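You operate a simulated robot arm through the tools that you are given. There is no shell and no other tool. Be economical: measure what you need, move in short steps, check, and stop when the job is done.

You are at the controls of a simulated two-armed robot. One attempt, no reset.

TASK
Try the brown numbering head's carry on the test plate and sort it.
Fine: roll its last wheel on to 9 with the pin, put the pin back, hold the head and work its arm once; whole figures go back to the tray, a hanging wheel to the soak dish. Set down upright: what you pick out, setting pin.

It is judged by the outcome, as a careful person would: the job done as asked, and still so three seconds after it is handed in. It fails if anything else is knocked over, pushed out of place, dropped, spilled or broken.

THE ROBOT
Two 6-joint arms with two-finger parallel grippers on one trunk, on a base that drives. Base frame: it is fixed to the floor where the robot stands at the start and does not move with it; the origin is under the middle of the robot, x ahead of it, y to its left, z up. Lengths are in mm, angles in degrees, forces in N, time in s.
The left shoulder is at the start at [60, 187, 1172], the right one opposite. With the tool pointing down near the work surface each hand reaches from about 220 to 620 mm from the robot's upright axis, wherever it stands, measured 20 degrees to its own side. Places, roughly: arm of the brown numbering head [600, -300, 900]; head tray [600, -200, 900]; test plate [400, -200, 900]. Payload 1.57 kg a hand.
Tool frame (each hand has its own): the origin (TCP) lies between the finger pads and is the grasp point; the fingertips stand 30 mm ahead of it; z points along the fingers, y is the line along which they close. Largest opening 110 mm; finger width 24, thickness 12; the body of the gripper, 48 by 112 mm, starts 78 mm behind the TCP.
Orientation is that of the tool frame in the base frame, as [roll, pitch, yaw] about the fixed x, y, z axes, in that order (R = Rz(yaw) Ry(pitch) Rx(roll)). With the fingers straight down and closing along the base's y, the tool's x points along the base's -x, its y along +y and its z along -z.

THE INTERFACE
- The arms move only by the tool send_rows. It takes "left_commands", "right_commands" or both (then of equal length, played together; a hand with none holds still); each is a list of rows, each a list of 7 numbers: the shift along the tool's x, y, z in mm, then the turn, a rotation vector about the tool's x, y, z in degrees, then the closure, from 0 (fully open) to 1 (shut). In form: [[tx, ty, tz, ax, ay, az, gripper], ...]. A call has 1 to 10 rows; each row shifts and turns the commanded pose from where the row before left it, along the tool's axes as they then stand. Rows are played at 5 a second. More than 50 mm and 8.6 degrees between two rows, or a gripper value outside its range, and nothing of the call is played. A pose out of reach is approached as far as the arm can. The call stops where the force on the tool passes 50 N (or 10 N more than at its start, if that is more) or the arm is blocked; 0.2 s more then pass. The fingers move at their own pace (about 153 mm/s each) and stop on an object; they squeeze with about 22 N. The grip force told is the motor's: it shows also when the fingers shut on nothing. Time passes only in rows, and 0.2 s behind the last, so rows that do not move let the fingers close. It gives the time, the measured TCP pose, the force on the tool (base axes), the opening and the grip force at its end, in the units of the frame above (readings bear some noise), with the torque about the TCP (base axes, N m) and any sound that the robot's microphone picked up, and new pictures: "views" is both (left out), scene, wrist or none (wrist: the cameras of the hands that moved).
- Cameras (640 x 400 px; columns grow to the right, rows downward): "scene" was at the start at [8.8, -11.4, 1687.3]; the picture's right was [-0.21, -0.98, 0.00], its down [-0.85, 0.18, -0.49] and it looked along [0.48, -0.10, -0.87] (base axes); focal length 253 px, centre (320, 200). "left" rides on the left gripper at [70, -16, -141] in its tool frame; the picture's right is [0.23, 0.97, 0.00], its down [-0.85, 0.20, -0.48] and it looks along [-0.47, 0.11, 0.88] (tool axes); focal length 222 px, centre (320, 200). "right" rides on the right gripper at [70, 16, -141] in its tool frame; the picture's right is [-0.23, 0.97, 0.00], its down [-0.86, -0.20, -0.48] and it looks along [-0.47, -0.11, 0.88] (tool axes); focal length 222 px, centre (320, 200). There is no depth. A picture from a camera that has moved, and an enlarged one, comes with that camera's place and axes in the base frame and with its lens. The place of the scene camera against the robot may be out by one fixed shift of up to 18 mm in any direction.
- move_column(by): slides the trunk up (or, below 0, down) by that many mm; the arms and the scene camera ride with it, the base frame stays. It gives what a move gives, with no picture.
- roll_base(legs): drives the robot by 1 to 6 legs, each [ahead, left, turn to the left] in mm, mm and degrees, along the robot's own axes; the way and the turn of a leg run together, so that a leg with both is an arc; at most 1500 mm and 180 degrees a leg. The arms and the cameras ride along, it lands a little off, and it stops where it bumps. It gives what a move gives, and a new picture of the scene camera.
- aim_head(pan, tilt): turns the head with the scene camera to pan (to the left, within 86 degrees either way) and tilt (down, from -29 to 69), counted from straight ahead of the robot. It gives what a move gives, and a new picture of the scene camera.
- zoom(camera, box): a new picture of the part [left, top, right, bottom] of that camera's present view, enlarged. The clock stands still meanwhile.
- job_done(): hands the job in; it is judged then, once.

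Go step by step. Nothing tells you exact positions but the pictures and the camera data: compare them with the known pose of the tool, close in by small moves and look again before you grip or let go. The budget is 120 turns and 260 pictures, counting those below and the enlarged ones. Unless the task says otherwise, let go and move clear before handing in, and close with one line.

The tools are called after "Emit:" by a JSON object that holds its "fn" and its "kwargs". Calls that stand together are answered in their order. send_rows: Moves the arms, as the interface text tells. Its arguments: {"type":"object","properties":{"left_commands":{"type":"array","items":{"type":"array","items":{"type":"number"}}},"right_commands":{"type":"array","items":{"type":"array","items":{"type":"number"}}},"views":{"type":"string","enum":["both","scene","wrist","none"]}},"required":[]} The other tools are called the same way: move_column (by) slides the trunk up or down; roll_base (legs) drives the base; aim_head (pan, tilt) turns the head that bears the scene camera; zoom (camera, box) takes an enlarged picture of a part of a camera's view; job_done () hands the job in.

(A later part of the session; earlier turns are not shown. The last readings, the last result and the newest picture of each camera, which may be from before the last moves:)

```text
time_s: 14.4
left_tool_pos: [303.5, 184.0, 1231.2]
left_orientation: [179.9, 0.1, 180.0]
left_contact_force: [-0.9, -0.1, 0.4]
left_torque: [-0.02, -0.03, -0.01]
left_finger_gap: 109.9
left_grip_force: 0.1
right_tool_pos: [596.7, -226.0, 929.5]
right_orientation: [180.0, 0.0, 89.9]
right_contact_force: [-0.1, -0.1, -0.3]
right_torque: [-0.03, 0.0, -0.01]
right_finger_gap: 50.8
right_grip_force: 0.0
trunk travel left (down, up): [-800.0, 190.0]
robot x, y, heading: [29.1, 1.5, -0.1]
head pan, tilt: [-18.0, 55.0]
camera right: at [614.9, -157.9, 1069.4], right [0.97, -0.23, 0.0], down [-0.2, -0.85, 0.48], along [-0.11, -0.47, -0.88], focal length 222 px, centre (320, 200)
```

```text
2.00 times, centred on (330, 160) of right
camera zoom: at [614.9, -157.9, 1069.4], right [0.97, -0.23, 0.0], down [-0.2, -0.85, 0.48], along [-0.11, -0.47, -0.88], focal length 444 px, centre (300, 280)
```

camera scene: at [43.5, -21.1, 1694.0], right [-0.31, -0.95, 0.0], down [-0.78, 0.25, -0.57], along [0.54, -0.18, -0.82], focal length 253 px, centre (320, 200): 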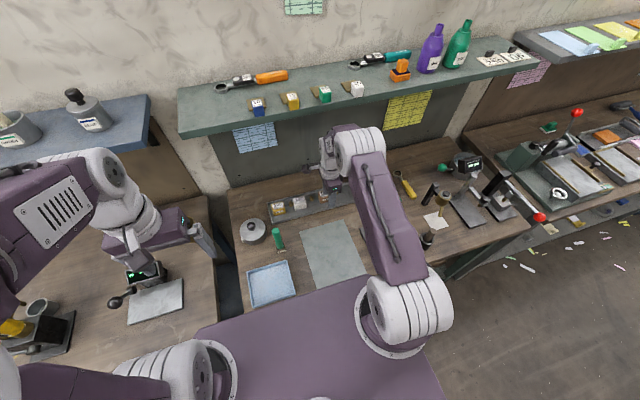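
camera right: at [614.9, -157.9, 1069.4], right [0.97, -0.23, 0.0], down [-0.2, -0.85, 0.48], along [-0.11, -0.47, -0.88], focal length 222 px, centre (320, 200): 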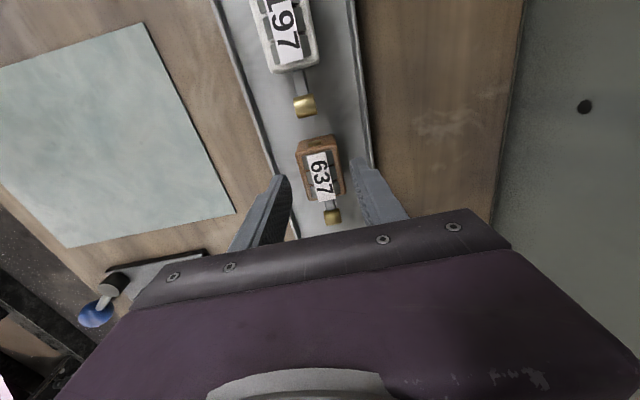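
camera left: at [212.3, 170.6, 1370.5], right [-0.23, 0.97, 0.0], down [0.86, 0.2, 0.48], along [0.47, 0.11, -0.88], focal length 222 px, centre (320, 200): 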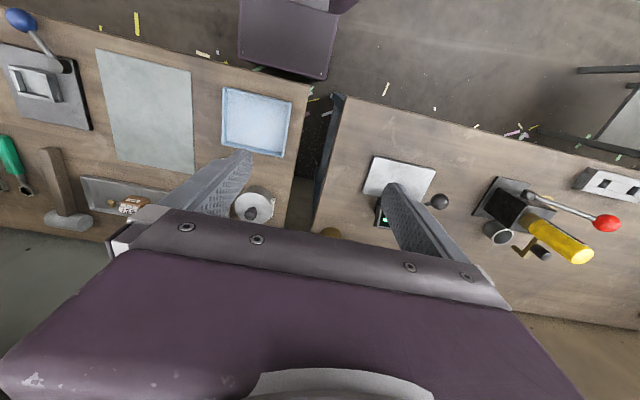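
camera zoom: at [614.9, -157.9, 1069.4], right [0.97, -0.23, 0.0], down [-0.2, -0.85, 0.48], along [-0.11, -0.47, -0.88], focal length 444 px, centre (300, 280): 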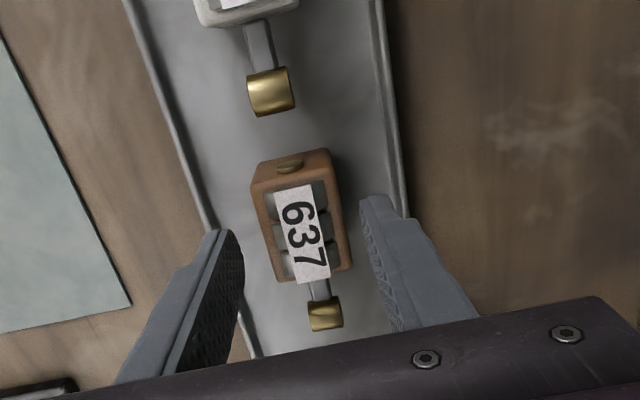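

Fingers straddle the head with the tray's rear wall clear by about 6 mm. I'll descend to grasp height.

Emit:
{"fn": "send_rows", "kwargs": {"right_commands": [[0, 2, 12, 0, 0, 0, 0.54], [0, 0, 12, 0, 0, 0, 0.54], [0, 0, 8, 0, 0, 0, 0.54]], "views": "wrist"}}

Emit:
{"fn": "zoom", "kwargs": {"camera": "right", "box": [220, 60, 440, 260]}}

Emit:
{"fn": "zoom", "kwargs": {"camera": "scene", "box": [260, 110, 380, 230]}}

```text
time_s: 15.2
left_tool_pos: [306.3, 183.8, 1229.9]
left_orientation: [-180.0, 0.0, 180.0]
left_contact_force: [-0.9, 0.7, 0.2]
left_torque: [-0.01, 0.0, 0.0]
left_finger_gap: 109.9
left_grip_force: 0.1
right_tool_pos: [600.6, -226.6, 895.9]
right_orientation: [180.0, 0.0, 90.0]
right_contact_force: [-0.1, 0.6, -0.5]
right_torque: [0.0, 0.03, 0.02]
right_finger_gap: 51.0
right_grip_force: 0.1
trunk travel left (down, up): [-800.0, 190.0]
robot x, y, heading: [23.7, -1.7, -0.1]
head pan, tilt: [-18.0, 55.0]
camera right: at [618.0, -158.7, 1037.1], right [0.97, -0.23, 0.0], down [-0.2, -0.85, 0.48], along [-0.11, -0.47, -0.88], focal length 222 px, centre (320, 200)
```

right: 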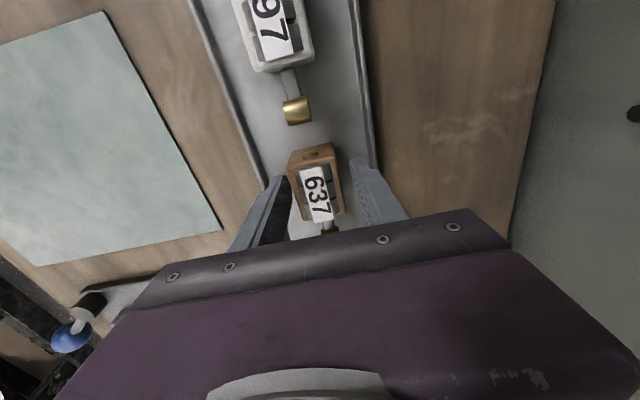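

```text
2.00 times, centred on (330, 160) of right
camera zoom: at [618.0, -158.7, 1037.1], right [0.97, -0.23, 0.0], down [-0.2, -0.85, 0.48], along [-0.11, -0.47, -0.88], focal length 444 px, centre (300, 280)
```

zoom: 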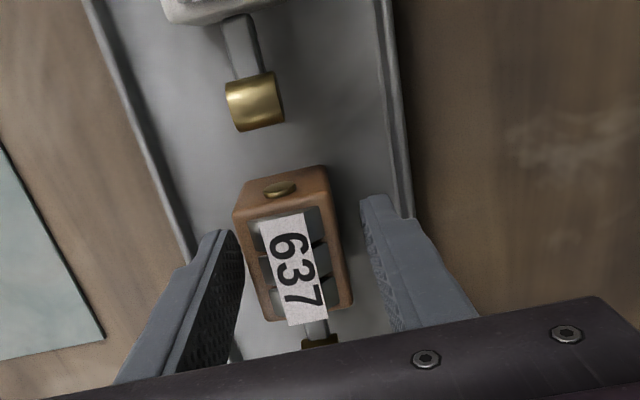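

```text
3.33 times, centred on (320, 170) of scene
camera zoom: at [37.4, -21.2, 1694.1], right [-0.31, -0.95, 0.0], down [-0.78, 0.25, -0.57], along [0.55, -0.18, -0.82], focal length 842 px, centre (320, 300)
```

zoom: 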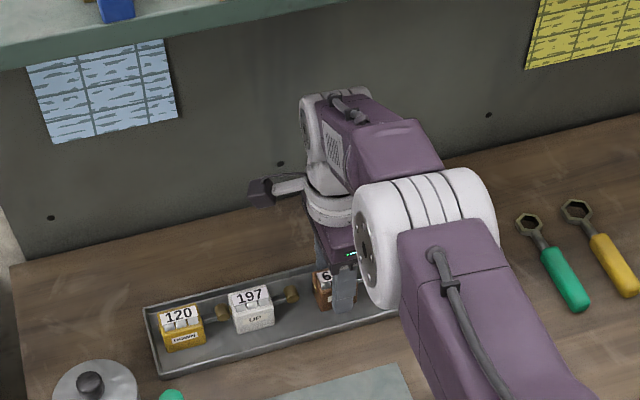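

Well placed. Closing on the head.

Emit:
{"fn": "send_rows", "kwargs": {"right_commands": [[0, 0, 3, 0, 0, 0, 0.75], [0, 0, 0, 0, 0, 0, 0.9], [0, 0, 0, 0, 0, 0, 0.9]], "views": "none"}}

Emit:
{"fn": "zoom", "kwargs": {"camera": "right", "box": [220, 60, 440, 260]}}

```text
time_s: 16.0
left_tool_pos: [303.9, 184.8, 1230.7]
left_orientation: [-180.0, 0.1, 179.9]
left_contact_force: [0.0, 0.1, -0.6]
left_torque: [-0.04, -0.02, -0.03]
left_finger_gap: 109.7
left_grip_force: 0.1
right_tool_pos: [601.0, -227.7, 895.1]
right_orientation: [179.7, 0.1, 89.9]
right_contact_force: [3.4, -4.0, 19.5]
right_torque: [-0.01, 0.09, 0.01]
right_finger_gap: 35.4
right_grip_force: 22.0
trunk travel left (down, up): [-800.0, 190.0]
robot x, y, heading: [26.0, -1.7, -0.3]
head pan, tilt: [-18.0, 55.0]
```

```text
2.00 times, centred on (330, 160) of right
camera zoom: at [617.4, -158.4, 1036.0], right [0.97, -0.23, 0.01], down [-0.2, -0.85, 0.48], along [-0.1, -0.47, -0.88], focal length 444 px, centre (300, 280)
```

zoom: 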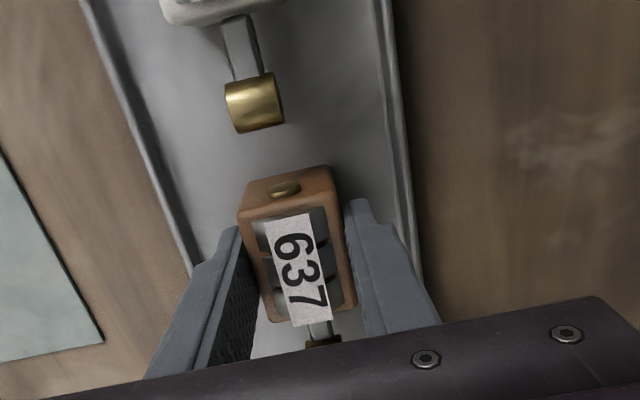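

The fingertips seem to rest on the tray floor (19 N). The head is gripped at 35.4 mm; I'll lift gently.

Emit:
{"fn": "send_rows", "kwargs": {"right_commands": [[0, 0, -4, 0, 0, 0, 0.9], [0, 0, -6, 0, 0, 0, 0.9], [0, 0, -10, 0, 0, 0, 0.9], [0, 0, -10, 0, 0, 0, 0.9], [0, 0, -10, 0, 0, 0, 0.9]], "views": "wrist"}}

Emit:
{"fn": "zoom", "kwargs": {"camera": "scene", "box": [260, 110, 380, 230]}}

```text
time_s: 17.2
left_tool_pos: [306.3, 184.6, 1230.0]
left_orientation: [180.0, 0.0, 179.9]
left_contact_force: [0.8, 0.3, 0.7]
left_torque: [-0.02, 0.03, -0.01]
left_finger_gap: 110.3
left_grip_force: 0.1
right_tool_pos: [599.4, -228.5, 933.1]
right_orientation: [180.0, 0.0, 89.9]
right_contact_force: [-0.7, 0.0, -1.5]
right_torque: [-0.01, -0.01, 0.01]
right_finger_gap: 35.4
right_grip_force: 22.1
trunk travel left (down, up): [-800.0, 190.0]
robot x, y, heading: [23.4, -1.1, 0.1]
head pan, tilt: [-18.0, 55.0]
camera right: at [617.0, -158.0, 1073.5], right [0.97, -0.23, 0.0], down [-0.2, -0.85, 0.48], along [-0.11, -0.47, -0.88], focal length 222 px, centre (320, 200)
```

right: 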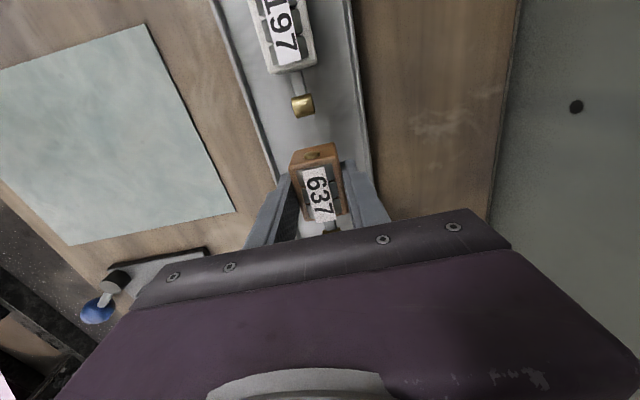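

```text
3.33 times, centred on (320, 170) of scene
camera zoom: at [37.3, -21.3, 1694.0], right [-0.31, -0.95, 0.0], down [-0.78, 0.25, -0.57], along [0.55, -0.18, -0.82], focal length 842 px, centre (320, 300)
```

zoom: 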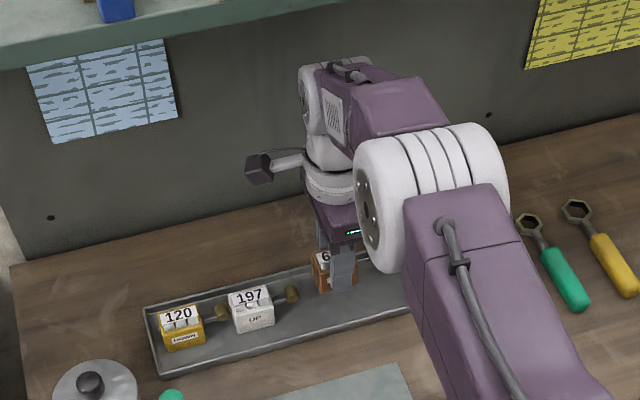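

The head is held firmly. I'll carry it back over the test plate to about (400,-165).

Emit:
{"fn": "send_rows", "kwargs": {"right_commands": [[0, -30, -5, 0, 0, 0, 0.9], [13, -40, 0, 0, 0, 0, 0.9], [14, -43, 0, 0, 0, 0, 0.9], [14, -43, 0, 0, 0, 0, 0.9], [14, -43, 0, 0, 0, 0, 0.9], [8, 0, 0, 0, 0, 0, 0.9]], "views": "both"}}

Emit:
{"fn": "zoom", "kwargs": {"camera": "scene", "box": [240, 180, 400, 310]}}

```text
time_s: 18.6
left_tool_pos: [306.6, 185.1, 1229.4]
left_orientation: [179.9, 0.0, 179.8]
left_contact_force: [0.2, 0.2, -0.5]
left_torque: [-0.02, 0.02, 0.01]
left_finger_gap: 110.2
left_grip_force: 0.0
right_tool_pos: [400.7, -163.2, 938.0]
right_orientation: [-179.9, 0.0, 89.9]
right_contact_force: [0.1, 0.0, -0.9]
right_torque: [-0.04, 0.04, 0.04]
right_finger_gap: 35.3
right_grip_force: 22.0
trunk travel left (down, up): [-800.0, 190.0]
robot x, y, heading: [24.2, -0.9, -0.0]
head pan, tilt: [-18.0, 55.0]
camera scene: at [38.3, -20.9, 1694.1], right [-0.31, -0.95, 0.0], down [-0.78, 0.25, -0.57], along [0.54, -0.18, -0.82], focal length 253 px, centre (320, 200)
camera right: at [418.0, -95.5, 1079.0], right [0.97, -0.23, 0.0], down [-0.2, -0.85, 0.48], along [-0.11, -0.47, -0.88], focal length 222 px, centre (320, 200)
```

scene: 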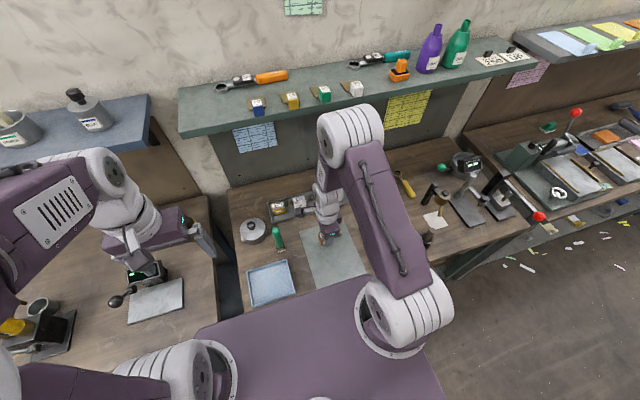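
right: 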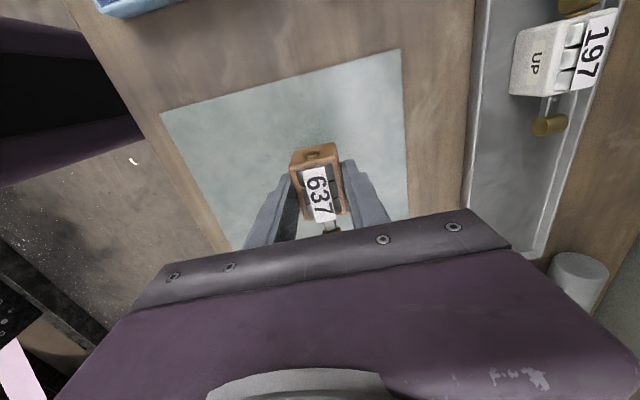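

```text
3.08 times, centred on (320, 245) of scene
camera zoom: at [38.3, -20.9, 1694.1], right [-0.31, -0.95, 0.0], down [-0.78, 0.25, -0.57], along [0.54, -0.18, -0.82], focal length 778 px, centre (320, 62)
```

zoom: 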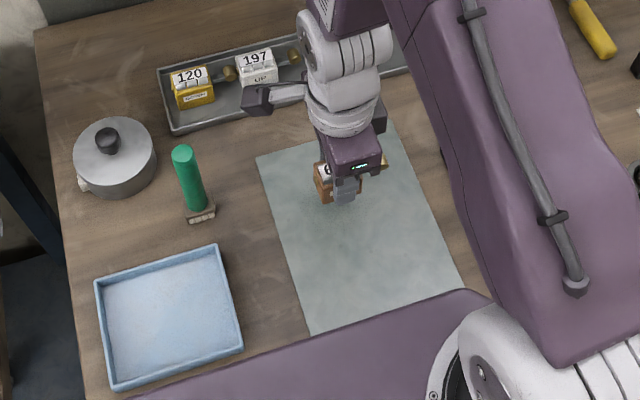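

Emit:
{"fn": "send_rows", "kwargs": {"right_commands": [[0, 0, 20, 0, 0, 0, 0.9], [0, 0, 20, 0, 0, 0, 0.9], [0, 0, 7, 0, 0, 0, 0.9], [0, 0, 3, 0, 0, 0, 0.9], [0, 0, 2, 0, 0, 0, 0.9]], "views": "none"}}

```text
time_s: 19.8
left_tool_pos: [301.8, 183.6, 1231.2]
left_orientation: [-180.0, 0.3, 179.9]
left_contact_force: [-1.2, -0.3, 0.4]
left_torque: [0.01, 0.0, 0.0]
left_finger_gap: 110.1
left_grip_force: 0.2
right_tool_pos: [400.1, -165.0, 889.4]
right_orientation: [179.5, 0.0, 89.9]
right_contact_force: [3.3, -4.8, 44.9]
right_torque: [-0.01, 0.02, -0.01]
right_finger_gap: 35.3
right_grip_force: 21.6
trunk travel left (down, up): [-800.0, 190.0]
robot x, y, heading: [19.8, -3.6, 0.0]
head pan, tilt: [-18.0, 55.0]
```

Contact at TCP z≈889. I'll ease the load off, then open.

Emit:
{"fn": "send_rows", "kwargs": {"right_commands": [[0, 0, -3, 0, 0, 0, 0.9], [0, 0, 0, 0, 0, 0, 0.9]], "views": "none"}}

```text
time_s: 20.4
left_tool_pos: [306.3, 183.2, 1229.7]
left_orientation: [180.0, 0.0, 179.8]
left_contact_force: [-0.5, -0.1, -0.1]
left_torque: [0.0, 0.02, 0.01]
left_finger_gap: 110.1
left_grip_force: 0.1
right_tool_pos: [400.5, -163.8, 888.8]
right_orientation: [-179.8, -0.1, 89.9]
right_contact_force: [0.4, 0.5, -1.5]
right_torque: [0.02, -0.01, 0.02]
right_finger_gap: 35.8
right_grip_force: 22.2
trunk travel left (down, up): [-800.0, 190.0]
robot x, y, heading: [22.8, 1.0, -0.0]
head pan, tilt: [-18.0, 55.0]
```

Emit:
{"fn": "send_rows", "kwargs": {"right_commands": [[0, 0, 1, 0, 0, 0, 0.9], [0, 0, 0, 0, 0, 0, 0.6], [0, 0, 0, 0, 0, 0, 0.45]], "views": "wrist"}}

Emit:
{"fn": "zoom", "kwargs": {"camera": "right", "box": [220, 80, 440, 260]}}

```text
time_s: 21.2
left_tool_pos: [306.6, 184.6, 1230.0]
left_orientation: [180.0, 0.0, 179.9]
left_contact_force: [-0.4, -0.1, 1.3]
left_torque: [0.05, 0.0, -0.02]
left_finger_gap: 109.8
left_grip_force: 0.1
right_tool_pos: [401.1, -165.2, 888.0]
right_orientation: [180.0, 0.1, 90.0]
right_contact_force: [0.1, -0.6, -0.5]
right_torque: [-0.03, 0.0, -0.01]
right_finger_gap: 60.2
right_grip_force: 0.0
trunk travel left (down, up): [-800.0, 190.0]
robot x, y, heading: [25.0, 1.5, -0.1]
head pan, tilt: [-18.0, 55.0]
camera right: at [418.7, -95.7, 1029.4], right [0.97, -0.23, 0.0], down [-0.2, -0.85, 0.48], along [-0.11, -0.47, -0.88], focal length 222 px, centre (320, 200)
```

right: 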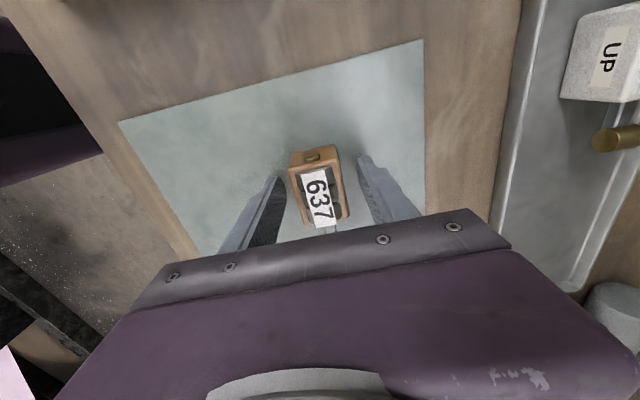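

```text
2.22 times, centred on (330, 170) of right
camera zoom: at [418.7, -95.7, 1029.4], right [0.97, -0.23, 0.0], down [-0.2, -0.85, 0.48], along [-0.11, -0.47, -0.88], focal length 494 px, centre (298, 267)
```

zoom: 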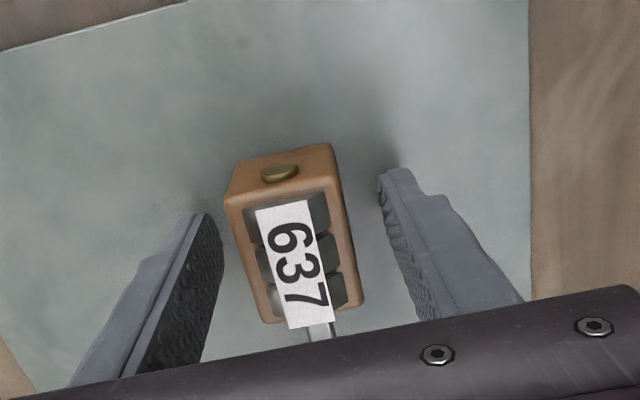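

The head stands on the plate. I'll lift the right hand away and go toward the pin cup at about (295,-495).

Emit:
{"fn": "send_rows", "kwargs": {"right_commands": [[0, 0, -40, 0, 0, 0, 0.45], [0, 0, -45, 0, 0, 0, 0.3], [-30, -10, -40, 0, 0, 0, 0], [-45, -10, 0, 0, 0, 0, 0], [-45, -10, 0, 0, 0, 0, 0], [-45, -10, 0, 0, 0, 0, 0], [-45, -10, 0, 0, 0, 0, 0]], "views": "both"}}

Emit:
{"fn": "zoom", "kwargs": {"camera": "scene", "box": [290, 200, 370, 270]}}

```text
refused: row 3 steps farther than a row can; nothing moved
```

```text
5.71 times, centred on (330, 235) of scene
camera zoom: at [37.5, -21.2, 1694.1], right [-0.31, -0.95, 0.0], down [-0.78, 0.25, -0.57], along [0.55, -0.18, -0.82], focal length 1444 px, centre (263, 0)
```

zoom: 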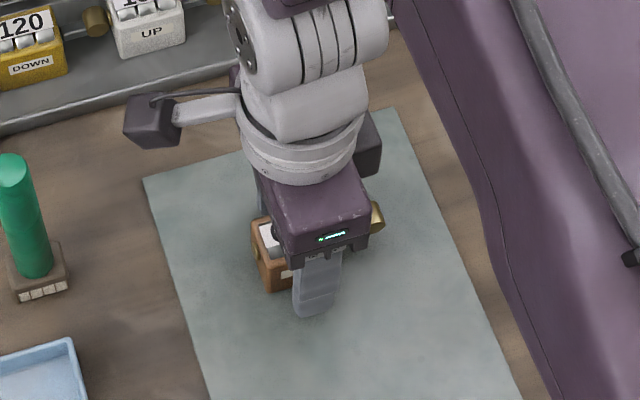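

Emit:
{"fn": "send_rows", "kwargs": {"right_commands": [[0, 0, -40, 0, 0, 0, 0.45], [0, 0, -45, 0, 0, 0, 0.3], [-30, -10, -35, 0, 0, 0, 0], [-45, -10, 0, 0, 0, 0, 0], [-45, -10, 0, 0, 0, 0, 0], [-45, -10, 0, 0, 0, 0, 0], [-45, -10, 0, 0, 0, 0, 0]], "views": "both"}}

Emit:
{"fn": "zoom", "kwargs": {"camera": "scene", "box": [290, 200, 370, 270]}}

```text
time_s: 22.8
left_tool_pos: [304.7, 183.1, 1231.0]
left_orientation: [179.8, 0.0, 179.9]
left_contact_force: [-0.3, -0.1, 1.3]
left_torque: [0.01, 0.01, -0.01]
left_finger_gap: 110.2
left_grip_force: 0.0
right_tool_pos: [350.4, -377.5, 1010.8]
right_orientation: [-180.0, -0.2, 90.1]
right_contact_force: [0.2, -0.1, 0.1]
right_torque: [0.01, -0.02, -0.03]
right_finger_gap: 110.1
right_grip_force: 0.1
trunk travel left (down, up): [-800.0, 190.0]
robot x, y, heading: [22.1, 0.6, -0.1]
head pan, tilt: [-18.0, 55.0]
camera scene: at [37.0, -23.7, 1694.0], right [-0.31, -0.95, 0.0], down [-0.78, 0.26, -0.57], along [0.55, -0.18, -0.82], focal length 253 px, centre (320, 200)
camera right: at [367.1, -308.8, 1150.8], right [0.97, -0.23, 0.0], down [-0.2, -0.86, 0.48], along [-0.11, -0.46, -0.88], focal length 222 px, centre (320, 200)
```

scene: 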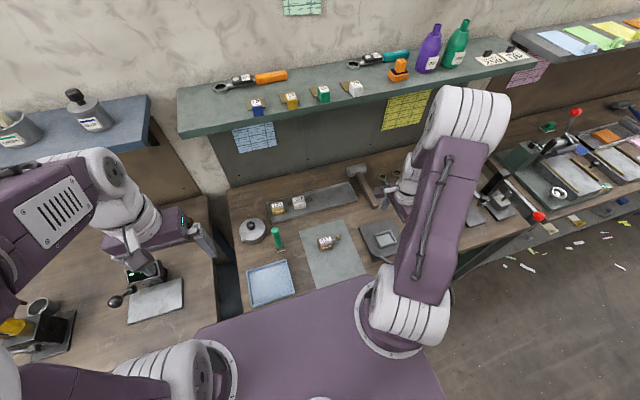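
right: 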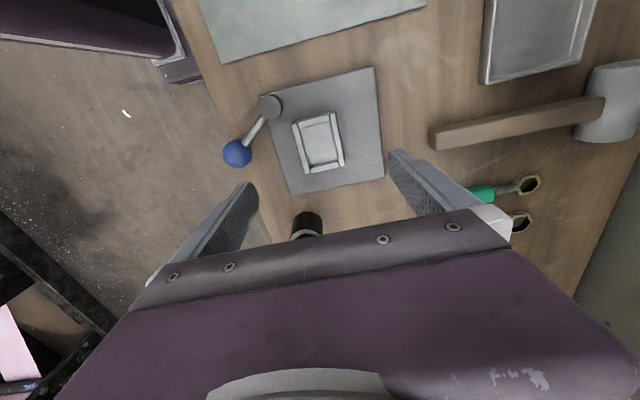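

```text
5.71 times, centred on (330, 235) of scene
camera zoom: at [37.0, -23.7, 1694.0], right [-0.31, -0.95, 0.0], down [-0.78, 0.26, -0.57], along [0.55, -0.18, -0.82], focal length 1444 px, centre (263, 0)
```

zoom: 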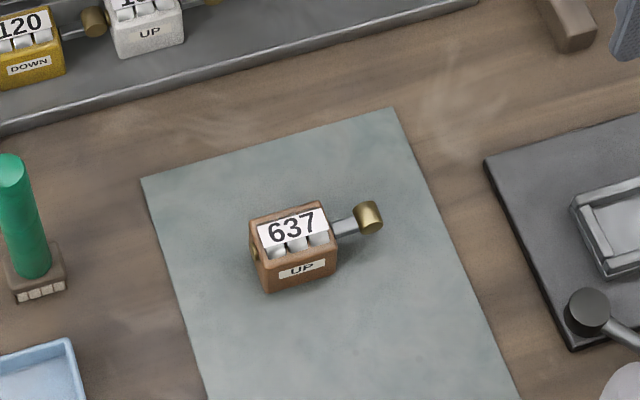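

The head stands upright on the plate. Moving the right hand above the pin cup.

Emit:
{"fn": "send_rows", "kwargs": {"right_commands": [[-35, -18, 0, 0, 0, 0, 0.3], [-35, -17, 0, 0, 0, 0, 0.3], [-30, -15, 0, 0, 0, 0, 0.3]], "views": "both"}}

Emit:
{"fn": "zoom", "kwargs": {"camera": "right", "box": [220, 80, 440, 260]}}

Emit:
{"fn": "zoom", "kwargs": {"camera": "scene", "box": [380, 180, 480, 280]}}

```text
time_s: 23.6
left_tool_pos: [306.0, 184.2, 1230.0]
left_orientation: [179.9, 0.0, 179.9]
left_contact_force: [0.7, 0.1, -0.4]
left_torque: [0.01, 0.03, 0.01]
left_finger_gap: 109.9
left_grip_force: 0.1
right_tool_pos: [300.0, -475.8, 1010.9]
right_orientation: [-180.0, 0.0, 90.0]
right_contact_force: [-0.1, 0.1, -0.5]
right_torque: [-0.01, 0.02, 0.0]
right_finger_gap: 77.0
right_grip_force: 0.0
trunk travel left (down, up): [-800.0, 190.0]
robot x, y, heading: [22.0, -1.0, -0.1]
head pan, tilt: [-18.0, 55.0]
camera scene: at [37.1, -21.7, 1694.1], right [-0.31, -0.95, 0.0], down [-0.78, 0.25, -0.57], along [0.55, -0.18, -0.82], focal length 253 px, centre (320, 200)
camera right: at [316.2, -406.1, 1150.4], right [0.97, -0.23, 0.0], down [-0.2, -0.85, 0.48], along [-0.11, -0.47, -0.88], focal length 222 px, centre (320, 200)
```

scene: 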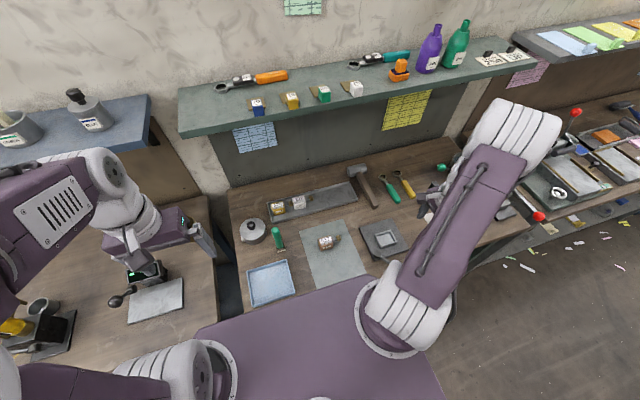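
right: 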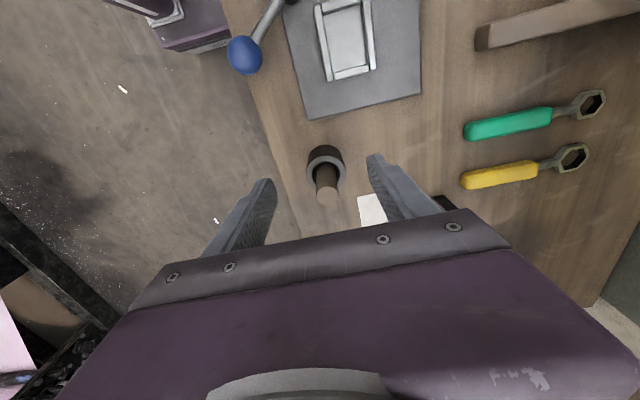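

```text
2.22 times, centred on (330, 170) of right
camera zoom: at [316.2, -406.1, 1150.4], right [0.97, -0.23, 0.0], down [-0.2, -0.85, 0.48], along [-0.11, -0.47, -0.88], focal length 494 px, centre (298, 267)
```

zoom: 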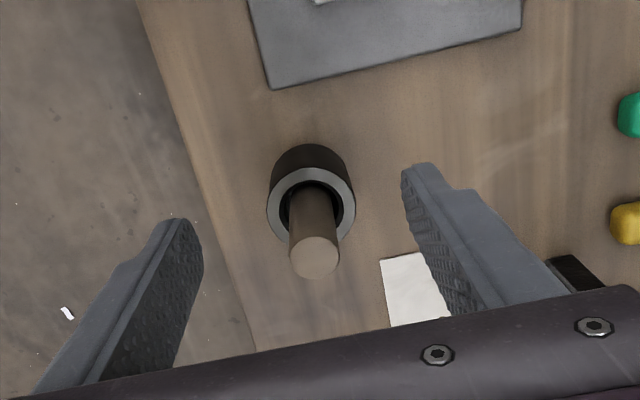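

```text
4.00 times, centred on (430, 230) of scene
camera zoom: at [37.1, -21.7, 1694.1], right [-0.31, -0.95, 0.0], down [-0.78, 0.25, -0.57], along [0.55, -0.18, -0.82], focal length 1011 px, centre (-120, 80)
```

zoom: 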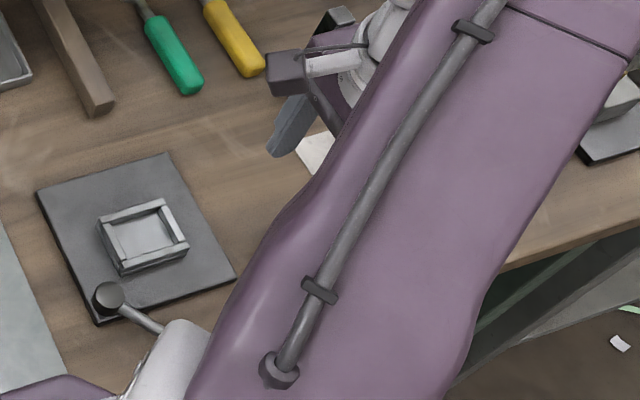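

Pin top is about z≈947 at roughly (299,-510). I'll move over it and look again.

Emit:
{"fn": "send_rows", "kwargs": {"right_commands": [[-34, 0, 0, 0, 0, 0, 0.3], [0, 0, 15, 0, 0, 0, 0.3]], "views": "wrist"}}

Emit:
{"fn": "zoom", "kwargs": {"camera": "right", "box": [220, 80, 440, 260]}}

```text
time_s: 24.2
left_tool_pos: [306.3, 185.0, 1230.7]
left_orientation: [179.9, 0.0, 179.9]
left_contact_force: [-0.2, 0.5, 0.9]
left_torque: [-0.01, 0.05, 0.01]
left_finger_gap: 110.0
left_grip_force: 0.0
right_tool_pos: [301.3, -507.8, 992.4]
right_orientation: [180.0, 0.0, 89.9]
right_contact_force: [0.6, 0.1, 0.1]
right_torque: [0.02, 0.01, -0.02]
right_finger_gap: 77.0
right_grip_force: 0.0
trunk travel left (down, up): [-800.0, 190.0]
robot x, y, heading: [24.0, -0.6, -0.1]
head pan, tilt: [-18.0, 55.0]
camera right: at [318.5, -439.5, 1133.8], right [0.97, -0.23, 0.0], down [-0.2, -0.85, 0.48], along [-0.11, -0.47, -0.88], focal length 222 px, centre (320, 200)
```

right: 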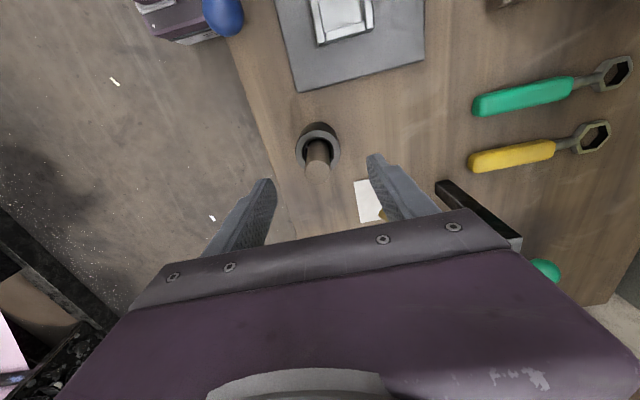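

```text
2.22 times, centred on (330, 170) of right
camera zoom: at [318.5, -439.5, 1133.8], right [0.97, -0.23, 0.0], down [-0.2, -0.85, 0.48], along [-0.11, -0.47, -0.88], focal length 494 px, centre (298, 267)
```

zoom: 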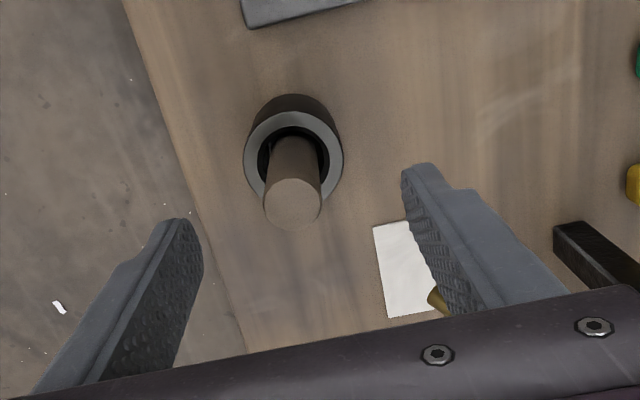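

Triangulated: the pin's axis is at (301,-506), with its top at z≈957 and the cup rim at z≈885. I'll descend to TCP z≈937 and grip.

Emit:
{"fn": "send_rows", "kwargs": {"right_commands": [[1, 0, 20, 0, 0, 0, 0.45], [0, 0, 20, 0, 0, 0, 0.5], [0, 0, 15, 0, 0, 0, 0.5]], "views": "wrist"}}

Emit:
{"fn": "zoom", "kwargs": {"camera": "right", "box": [220, 80, 440, 260]}}

```text
time_s: 25.0
left_tool_pos: [305.6, 184.9, 1231.2]
left_orientation: [-179.9, 0.0, 179.9]
left_contact_force: [0.8, 0.2, 0.8]
left_torque: [0.02, -0.01, 0.0]
left_finger_gap: 110.1
left_grip_force: 0.1
right_tool_pos: [301.7, -506.2, 937.9]
right_orientation: [179.9, 0.0, 89.9]
right_contact_force: [-0.9, 0.5, -0.5]
right_torque: [0.0, 0.01, -0.01]
right_finger_gap: 54.8
right_grip_force: 0.3
trunk travel left (down, up): [-800.0, 190.0]
robot x, y, heading: [27.3, -2.9, -0.1]
head pan, tilt: [-18.0, 55.0]
camera right: at [318.8, -437.8, 1078.8], right [0.97, -0.23, 0.0], down [-0.2, -0.85, 0.48], along [-0.11, -0.47, -0.88], focal length 222 px, centre (320, 200)
```

right: 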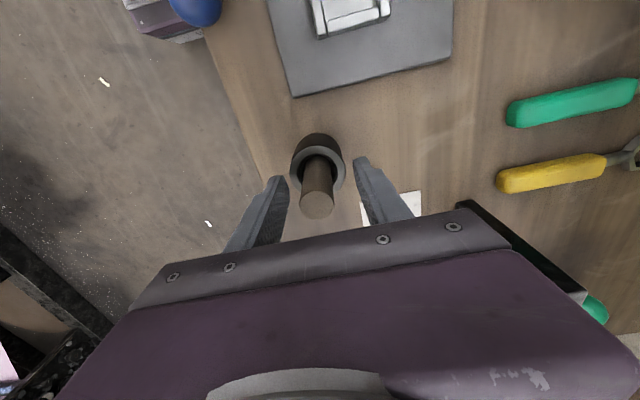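

```text
2.22 times, centred on (330, 170) of right
camera zoom: at [318.8, -437.8, 1078.8], right [0.97, -0.23, 0.0], down [-0.2, -0.85, 0.48], along [-0.11, -0.47, -0.88], focal length 494 px, centre (298, 267)
```

zoom: 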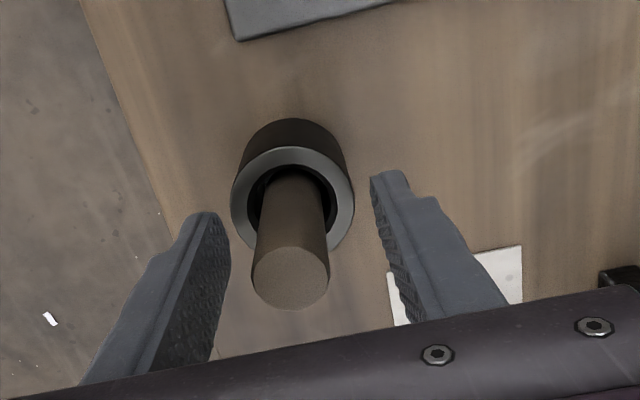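

Centred. Closing on the pin.

Emit:
{"fn": "send_rows", "kwargs": {"right_commands": [[0, 0, 0, 0, 0, 0, 0.75], [0, 0, 0, 0, 0, 0, 0.95], [0, 0, 0, 0, 0, 0, 0.95]], "views": "none"}}

Emit:
{"fn": "send_rows", "kwargs": {"right_commands": [[0, 0, -20, 0, 0, 0, 0.95], [0, 0, -35, 0, 0, 0, 0.95], [0, 0, -40, 0, 0, 0, 0.95]], "views": "wrist"}}

Emit:
{"fn": "zoom", "kwargs": {"camera": "right", "box": [220, 80, 440, 260]}}

Emit:
{"fn": "zoom", "kwargs": {"camera": "scene", "box": [380, 170, 480, 250]}}

```text
time_s: 25.8
left_tool_pos: [306.4, 184.1, 1229.4]
left_orientation: [179.9, 0.0, 179.9]
left_contact_force: [-0.5, 1.4, -0.7]
left_torque: [0.0, 0.02, -0.05]
left_finger_gap: 110.1
left_grip_force: 0.1
right_tool_pos: [301.0, -506.9, 939.2]
right_orientation: [-180.0, 0.0, 90.0]
right_contact_force: [0.0, -0.8, -0.5]
right_torque: [0.01, 0.02, 0.0]
right_finger_gap: 22.9
right_grip_force: 22.5
trunk travel left (down, up): [-800.0, 190.0]
robot x, y, heading: [24.9, -3.4, -0.3]
head pan, tilt: [-18.0, 55.0]
```

```text
time_s: 26.6
left_tool_pos: [305.9, 184.5, 1230.2]
left_orientation: [179.9, 0.1, 179.9]
left_contact_force: [-0.7, 0.4, 0.8]
left_torque: [0.01, -0.04, 0.01]
left_finger_gap: 109.9
left_grip_force: 0.0
right_tool_pos: [299.2, -506.0, 1034.4]
right_orientation: [-180.0, 0.0, 90.0]
right_contact_force: [0.3, -0.4, -0.5]
right_torque: [0.01, -0.01, -0.02]
right_finger_gap: 22.5
right_grip_force: 21.5
trunk travel left (down, up): [-800.0, 190.0]
robot x, y, heading: [24.9, -1.4, -0.3]
head pan, tilt: [-18.0, 55.0]
camera right: at [317.2, -437.3, 1174.2], right [0.97, -0.23, 0.0], down [-0.2, -0.85, 0.48], along [-0.11, -0.47, -0.88], focal length 222 px, centre (320, 200)
```

right: 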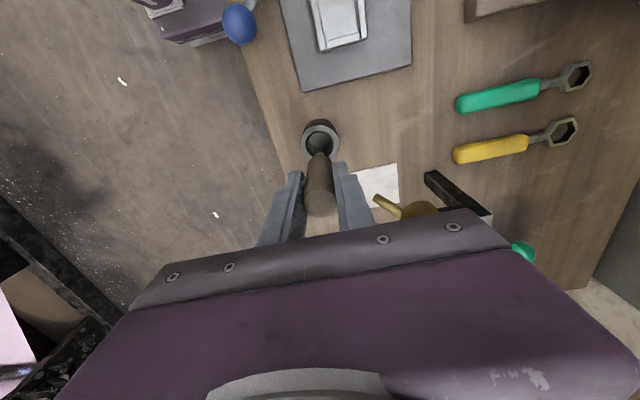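

```text
2.22 times, centred on (330, 170) of right
camera zoom: at [317.2, -437.3, 1174.2], right [0.97, -0.23, 0.0], down [-0.2, -0.85, 0.48], along [-0.11, -0.47, -0.88], focal length 494 px, centre (298, 267)
```

zoom: 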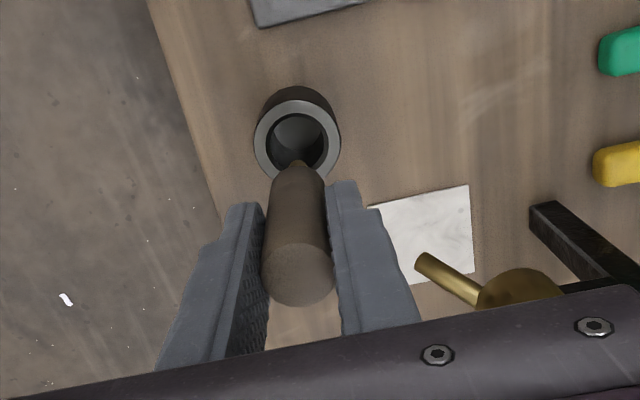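

```text
5.00 times, centred on (430, 210) of scene
camera zoom: at [36.5, -20.1, 1694.0], right [-0.31, -0.95, 0.0], down [-0.78, 0.25, -0.57], along [0.55, -0.18, -0.82], focal length 1264 px, centre (-230, 150)
```

zoom: 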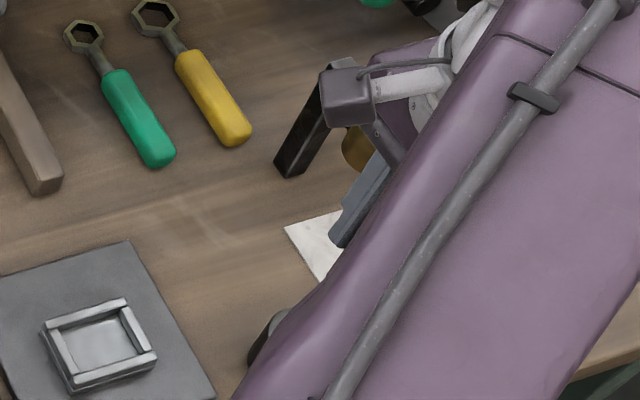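

The pin (with a brass tip about 90 mm below the TCP) is held. Now I'll prepare the left hand to hold the head: turn it 90° and lean it toward +y so the top stays free.

Emit:
{"fn": "send_rows", "kwargs": {"left_commands": [[0, 0, 0, 0, 0, 8.5, 0], [0, 0, 0, 0, 0, 8.5, 0], [0, 0, 0, 0, 0, 8.5, 0], [0, 0, 0, 0, 0, 8.5, 0], [0, 0, 0, 0, 0, 8.5, 0], [0, 0, 0, 0, 0, 8.5, 0], [0, 0, 0, 0, 0, 8.5, 0], [0, 0, 0, 0, 0, 8.5, 0], [0, 0, 0, 0, 0, 8.5, 0], [0, 0, 0, 0, 0, 8.5, 0]], "views": "none"}}

Emit:
{"fn": "send_rows", "kwargs": {"left_commands": [[0, 0, 0, 0, 0, 5, 0.45], [0, 0, 0, 0, -8.5, 0, 0.45], [0, 0, 0, 0, -8.5, 0, 0.45], [0, 0, 0, 0, -8.5, 0, 0.45], [0, 0, 0, 0, -8.5, 0, 0.45]], "views": "both"}}

```text
time_s: 28.8
left_tool_pos: [306.8, 182.9, 1229.6]
left_orientation: [179.9, 0.0, 94.7]
left_contact_force: [0.7, 0.9, 0.3]
left_torque: [-0.01, 0.01, -0.02]
left_finger_gap: 110.1
left_grip_force: 0.0
right_tool_pos: [300.3, -506.6, 1032.6]
right_orientation: [-180.0, 0.0, 89.8]
right_contact_force: [0.8, -1.0, 0.5]
right_torque: [0.02, -0.01, 0.03]
right_finger_gap: 22.5
right_grip_force: 21.7
trunk travel left (down, up): [-800.0, 190.0]
robot x, y, heading: [24.3, -0.4, -0.2]
head pan, tilt: [-18.0, 55.0]
```

```text
time_s: 30.0
left_tool_pos: [306.9, 184.9, 1229.2]
left_orientation: [179.9, 34.2, 89.8]
left_contact_force: [-0.9, 0.1, -0.2]
left_torque: [-0.02, 0.0, 0.04]
left_finger_gap: 60.5
left_grip_force: 0.1
right_tool_pos: [301.3, -506.2, 1032.7]
right_orientation: [180.0, 0.1, 89.9]
right_contact_force: [0.2, 0.4, 0.3]
right_torque: [-0.01, 0.05, -0.02]
right_finger_gap: 22.7
right_grip_force: 22.1
trunk travel left (down, up): [-800.0, 190.0]
robot x, y, heading: [22.3, 0.5, 0.1]
head pan, tilt: [-18.0, 55.0]
camera scene: at [38.1, -19.9, 1694.1], right [-0.31, -0.95, 0.0], down [-0.78, 0.25, -0.57], along [0.54, -0.18, -0.82], focal length 253 px, centre (320, 200)
camera left: at [291.4, 322.9, 1306.3], right [0.97, 0.19, -0.13], down [0.2, -0.44, 0.88], along [0.11, -0.88, -0.46], focal length 222 px, centre (320, 200)
```

scene: 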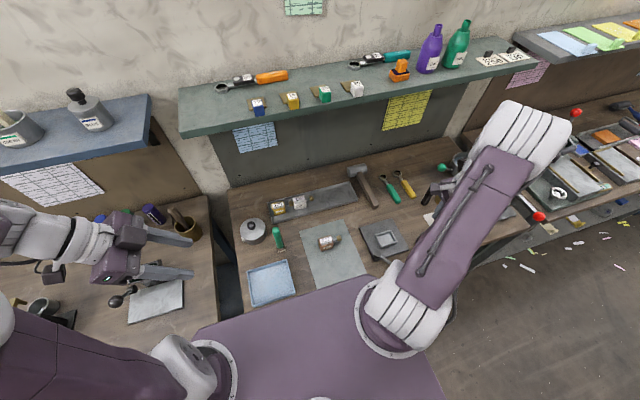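
left: 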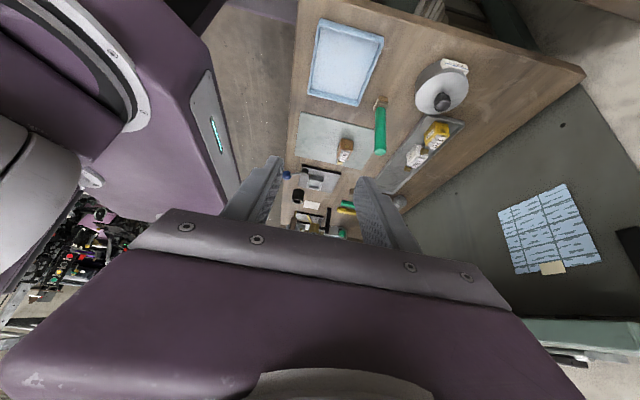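

The left hand is oriented. I'll bring it to above the head at about (401,-150,980).

Emit:
{"fn": "send_rows", "kwargs": {"left_commands": [[-15.4, 10.4, 43.8, 0, 0, 0, 0.45], [-15.4, 10.4, 43.8, 0, 0, 0, 0.45], [-15.4, 10.4, 43.8, 0, 0, 0, 0.45], [-15.4, 10.4, 43.8, 0, 0, 0, 0.45], [-15.4, 10.4, 43.8, 0, 0, 0, 0.45], [-15.4, 10.4, 43.8, 0, 0, 0, 0.45]], "views": "scene"}}

Emit:
{"fn": "send_rows", "kwargs": {"left_commands": [[-15.4, 10.4, 43.8, 0, 0, 0, 0.45], [-15.4, 10.4, 43.8, 0, 0, 0, 0.45], [-15.4, 10.4, 43.8, 0, 0, 0, 0.45]], "views": "both"}}

Emit:
{"fn": "zoom", "kwargs": {"camera": "left", "box": [210, 80, 450, 260]}}

Emit:
{"fn": "zoom", "kwargs": {"camera": "scene", "box": [240, 170, 380, 290]}}

```text
time_s: 31.4
left_tool_pos: [370.3, -39.9, 1061.2]
left_orientation: [-180.0, 33.9, 90.0]
left_contact_force: [-1.0, -0.1, -0.2]
left_torque: [-0.01, 0.03, 0.0]
left_finger_gap: 60.6
left_grip_force: 0.1
right_tool_pos: [302.0, -508.8, 1033.1]
right_orientation: [179.9, -0.1, 89.8]
right_contact_force: [-0.4, -0.2, -0.9]
right_torque: [0.0, -0.03, 0.01]
right_finger_gap: 22.6
right_grip_force: 21.8
trunk travel left (down, up): [-800.0, 190.0]
robot x, y, heading: [24.2, -0.0, -0.3]
head pan, tilt: [-18.0, 55.0]
camera scene: at [38.8, -23.3, 1694.0], right [-0.31, -0.95, 0.0], down [-0.78, 0.26, -0.57], along [0.54, -0.18, -0.82], focal length 253 px, centre (320, 200)
```

scene: 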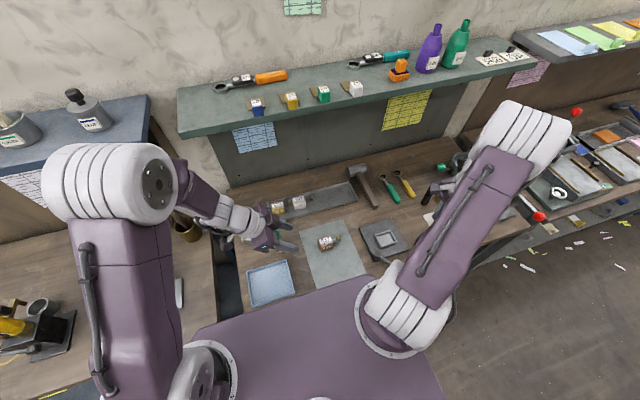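

```text
time_s: 32.2
left_tool_pos: [401.0, -151.6, 979.0]
left_orientation: [-180.0, 33.9, 90.0]
left_contact_force: [0.1, -0.2, 1.0]
left_torque: [0.01, 0.0, -0.01]
left_finger_gap: 60.3
left_grip_force: 0.0
right_tool_pos: [299.8, -506.9, 1032.3]
right_orientation: [-180.0, 0.0, 89.9]
right_contact_force: [-1.0, 0.0, -0.3]
right_torque: [0.03, 0.02, -0.01]
right_finger_gap: 22.6
right_grip_force: 22.0
trunk travel left (down, up): [-800.0, 190.0]
robot x, y, heading: [26.4, -2.6, -0.2]
head pan, tilt: [-18.0, 55.0]
camera scene: at [37.6, -22.2, 1694.1], right [-0.31, -0.95, 0.0], down [-0.78, 0.25, -0.57], along [0.55, -0.18, -0.82], focal length 253 px, centre (320, 200)
camera left: at [384.8, -13.5, 1056.3], right [0.97, 0.19, -0.13], down [0.2, -0.44, 0.87], along [0.11, -0.88, -0.47], focal length 222 px, centre (320, 200)
```

scene: 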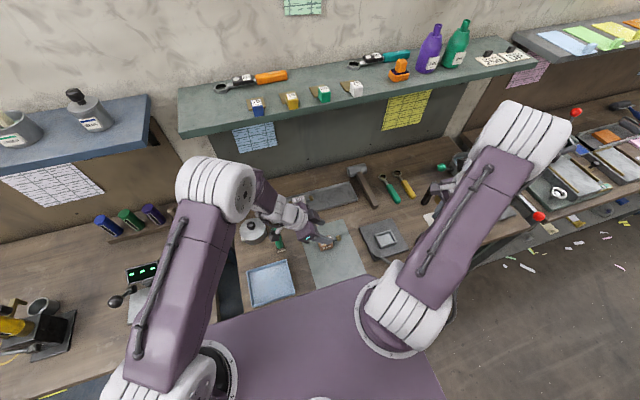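
left: 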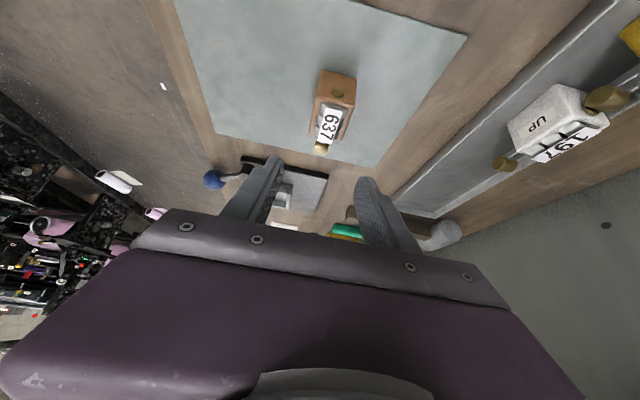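

```text
2.22 times, centred on (330, 170) of left
camera zoom: at [384.8, -13.5, 1056.3], right [0.97, 0.19, -0.13], down [0.2, -0.44, 0.87], along [0.11, -0.88, -0.47], focal length 494 px, centre (298, 267)
```

zoom: 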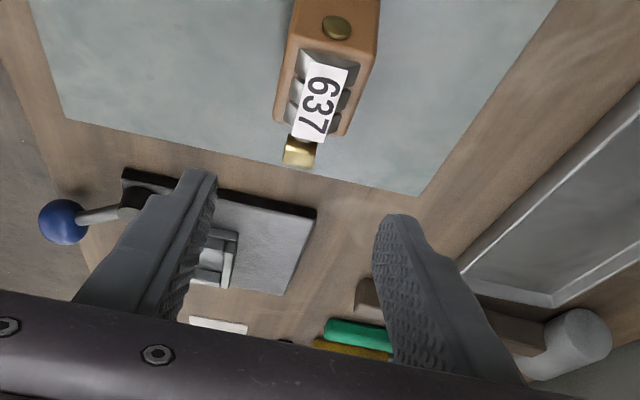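

```text
3.33 times, centred on (310, 230) of scene
camera zoom: at [37.6, -22.2, 1694.1], right [-0.31, -0.95, 0.0], down [-0.78, 0.25, -0.57], along [0.55, -0.18, -0.82], focal length 842 px, centre (353, 100)
```

zoom: 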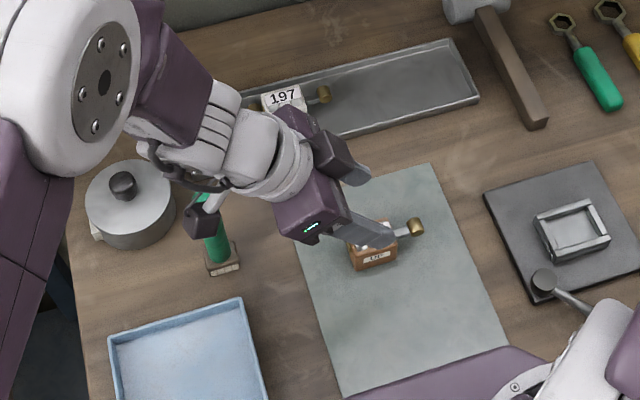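

The hand is over the head, and its camera stub clears the stamp (which is at x≈440). I'll descend vertically in steps.

Emit:
{"fn": "send_rows", "kwargs": {"left_commands": [[12, 0, 18, 0, 0, 0, 0.45], [12, 0, 18, 0, 0, 0, 0.45]], "views": "wrist"}}

Emit:
{"fn": "zoom", "kwargs": {"camera": "scene", "box": [240, 170, 380, 290]}}

```text
time_s: 32.8
left_tool_pos: [399.9, -153.6, 936.6]
left_orientation: [179.9, 34.0, 89.9]
left_contact_force: [-0.4, 0.2, 0.0]
left_torque: [-0.02, 0.02, 0.0]
left_finger_gap: 60.2
left_grip_force: 0.1
right_tool_pos: [301.3, -507.8, 1032.0]
right_orientation: [-180.0, 0.0, 89.9]
right_contact_force: [-0.5, -0.5, 0.1]
right_torque: [0.0, -0.02, -0.01]
right_finger_gap: 22.9
right_grip_force: 22.6
trunk travel left (down, up): [-800.0, 190.0]
robot x, y, heading: [23.3, -1.5, 0.1]
head pan, tilt: [-18.0, 55.0]
camera left: at [384.4, -15.4, 1014.3], right [0.97, 0.19, -0.13], down [0.2, -0.44, 0.87], along [0.11, -0.88, -0.47], focal length 222 px, centre (320, 200)
```

left: 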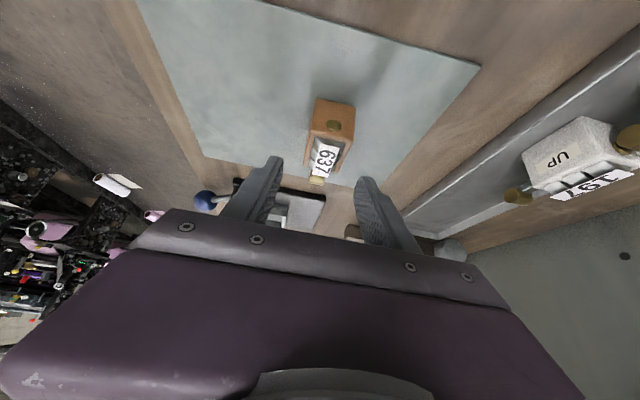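

```text
3.33 times, centred on (310, 230) of scene
camera zoom: at [38.0, -21.9, 1694.1], right [-0.31, -0.95, 0.0], down [-0.78, 0.25, -0.57], along [0.54, -0.18, -0.82], focal length 842 px, centre (353, 100)
```

zoom: 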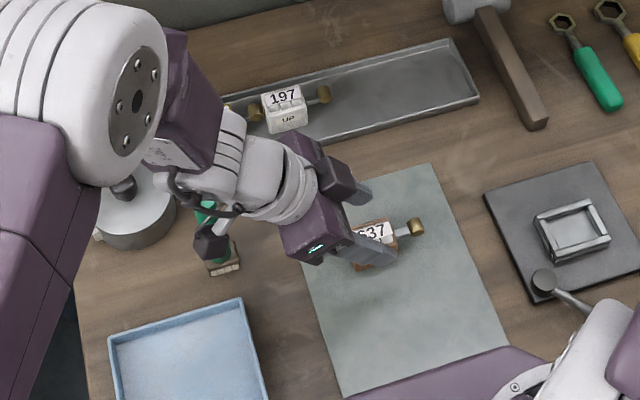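

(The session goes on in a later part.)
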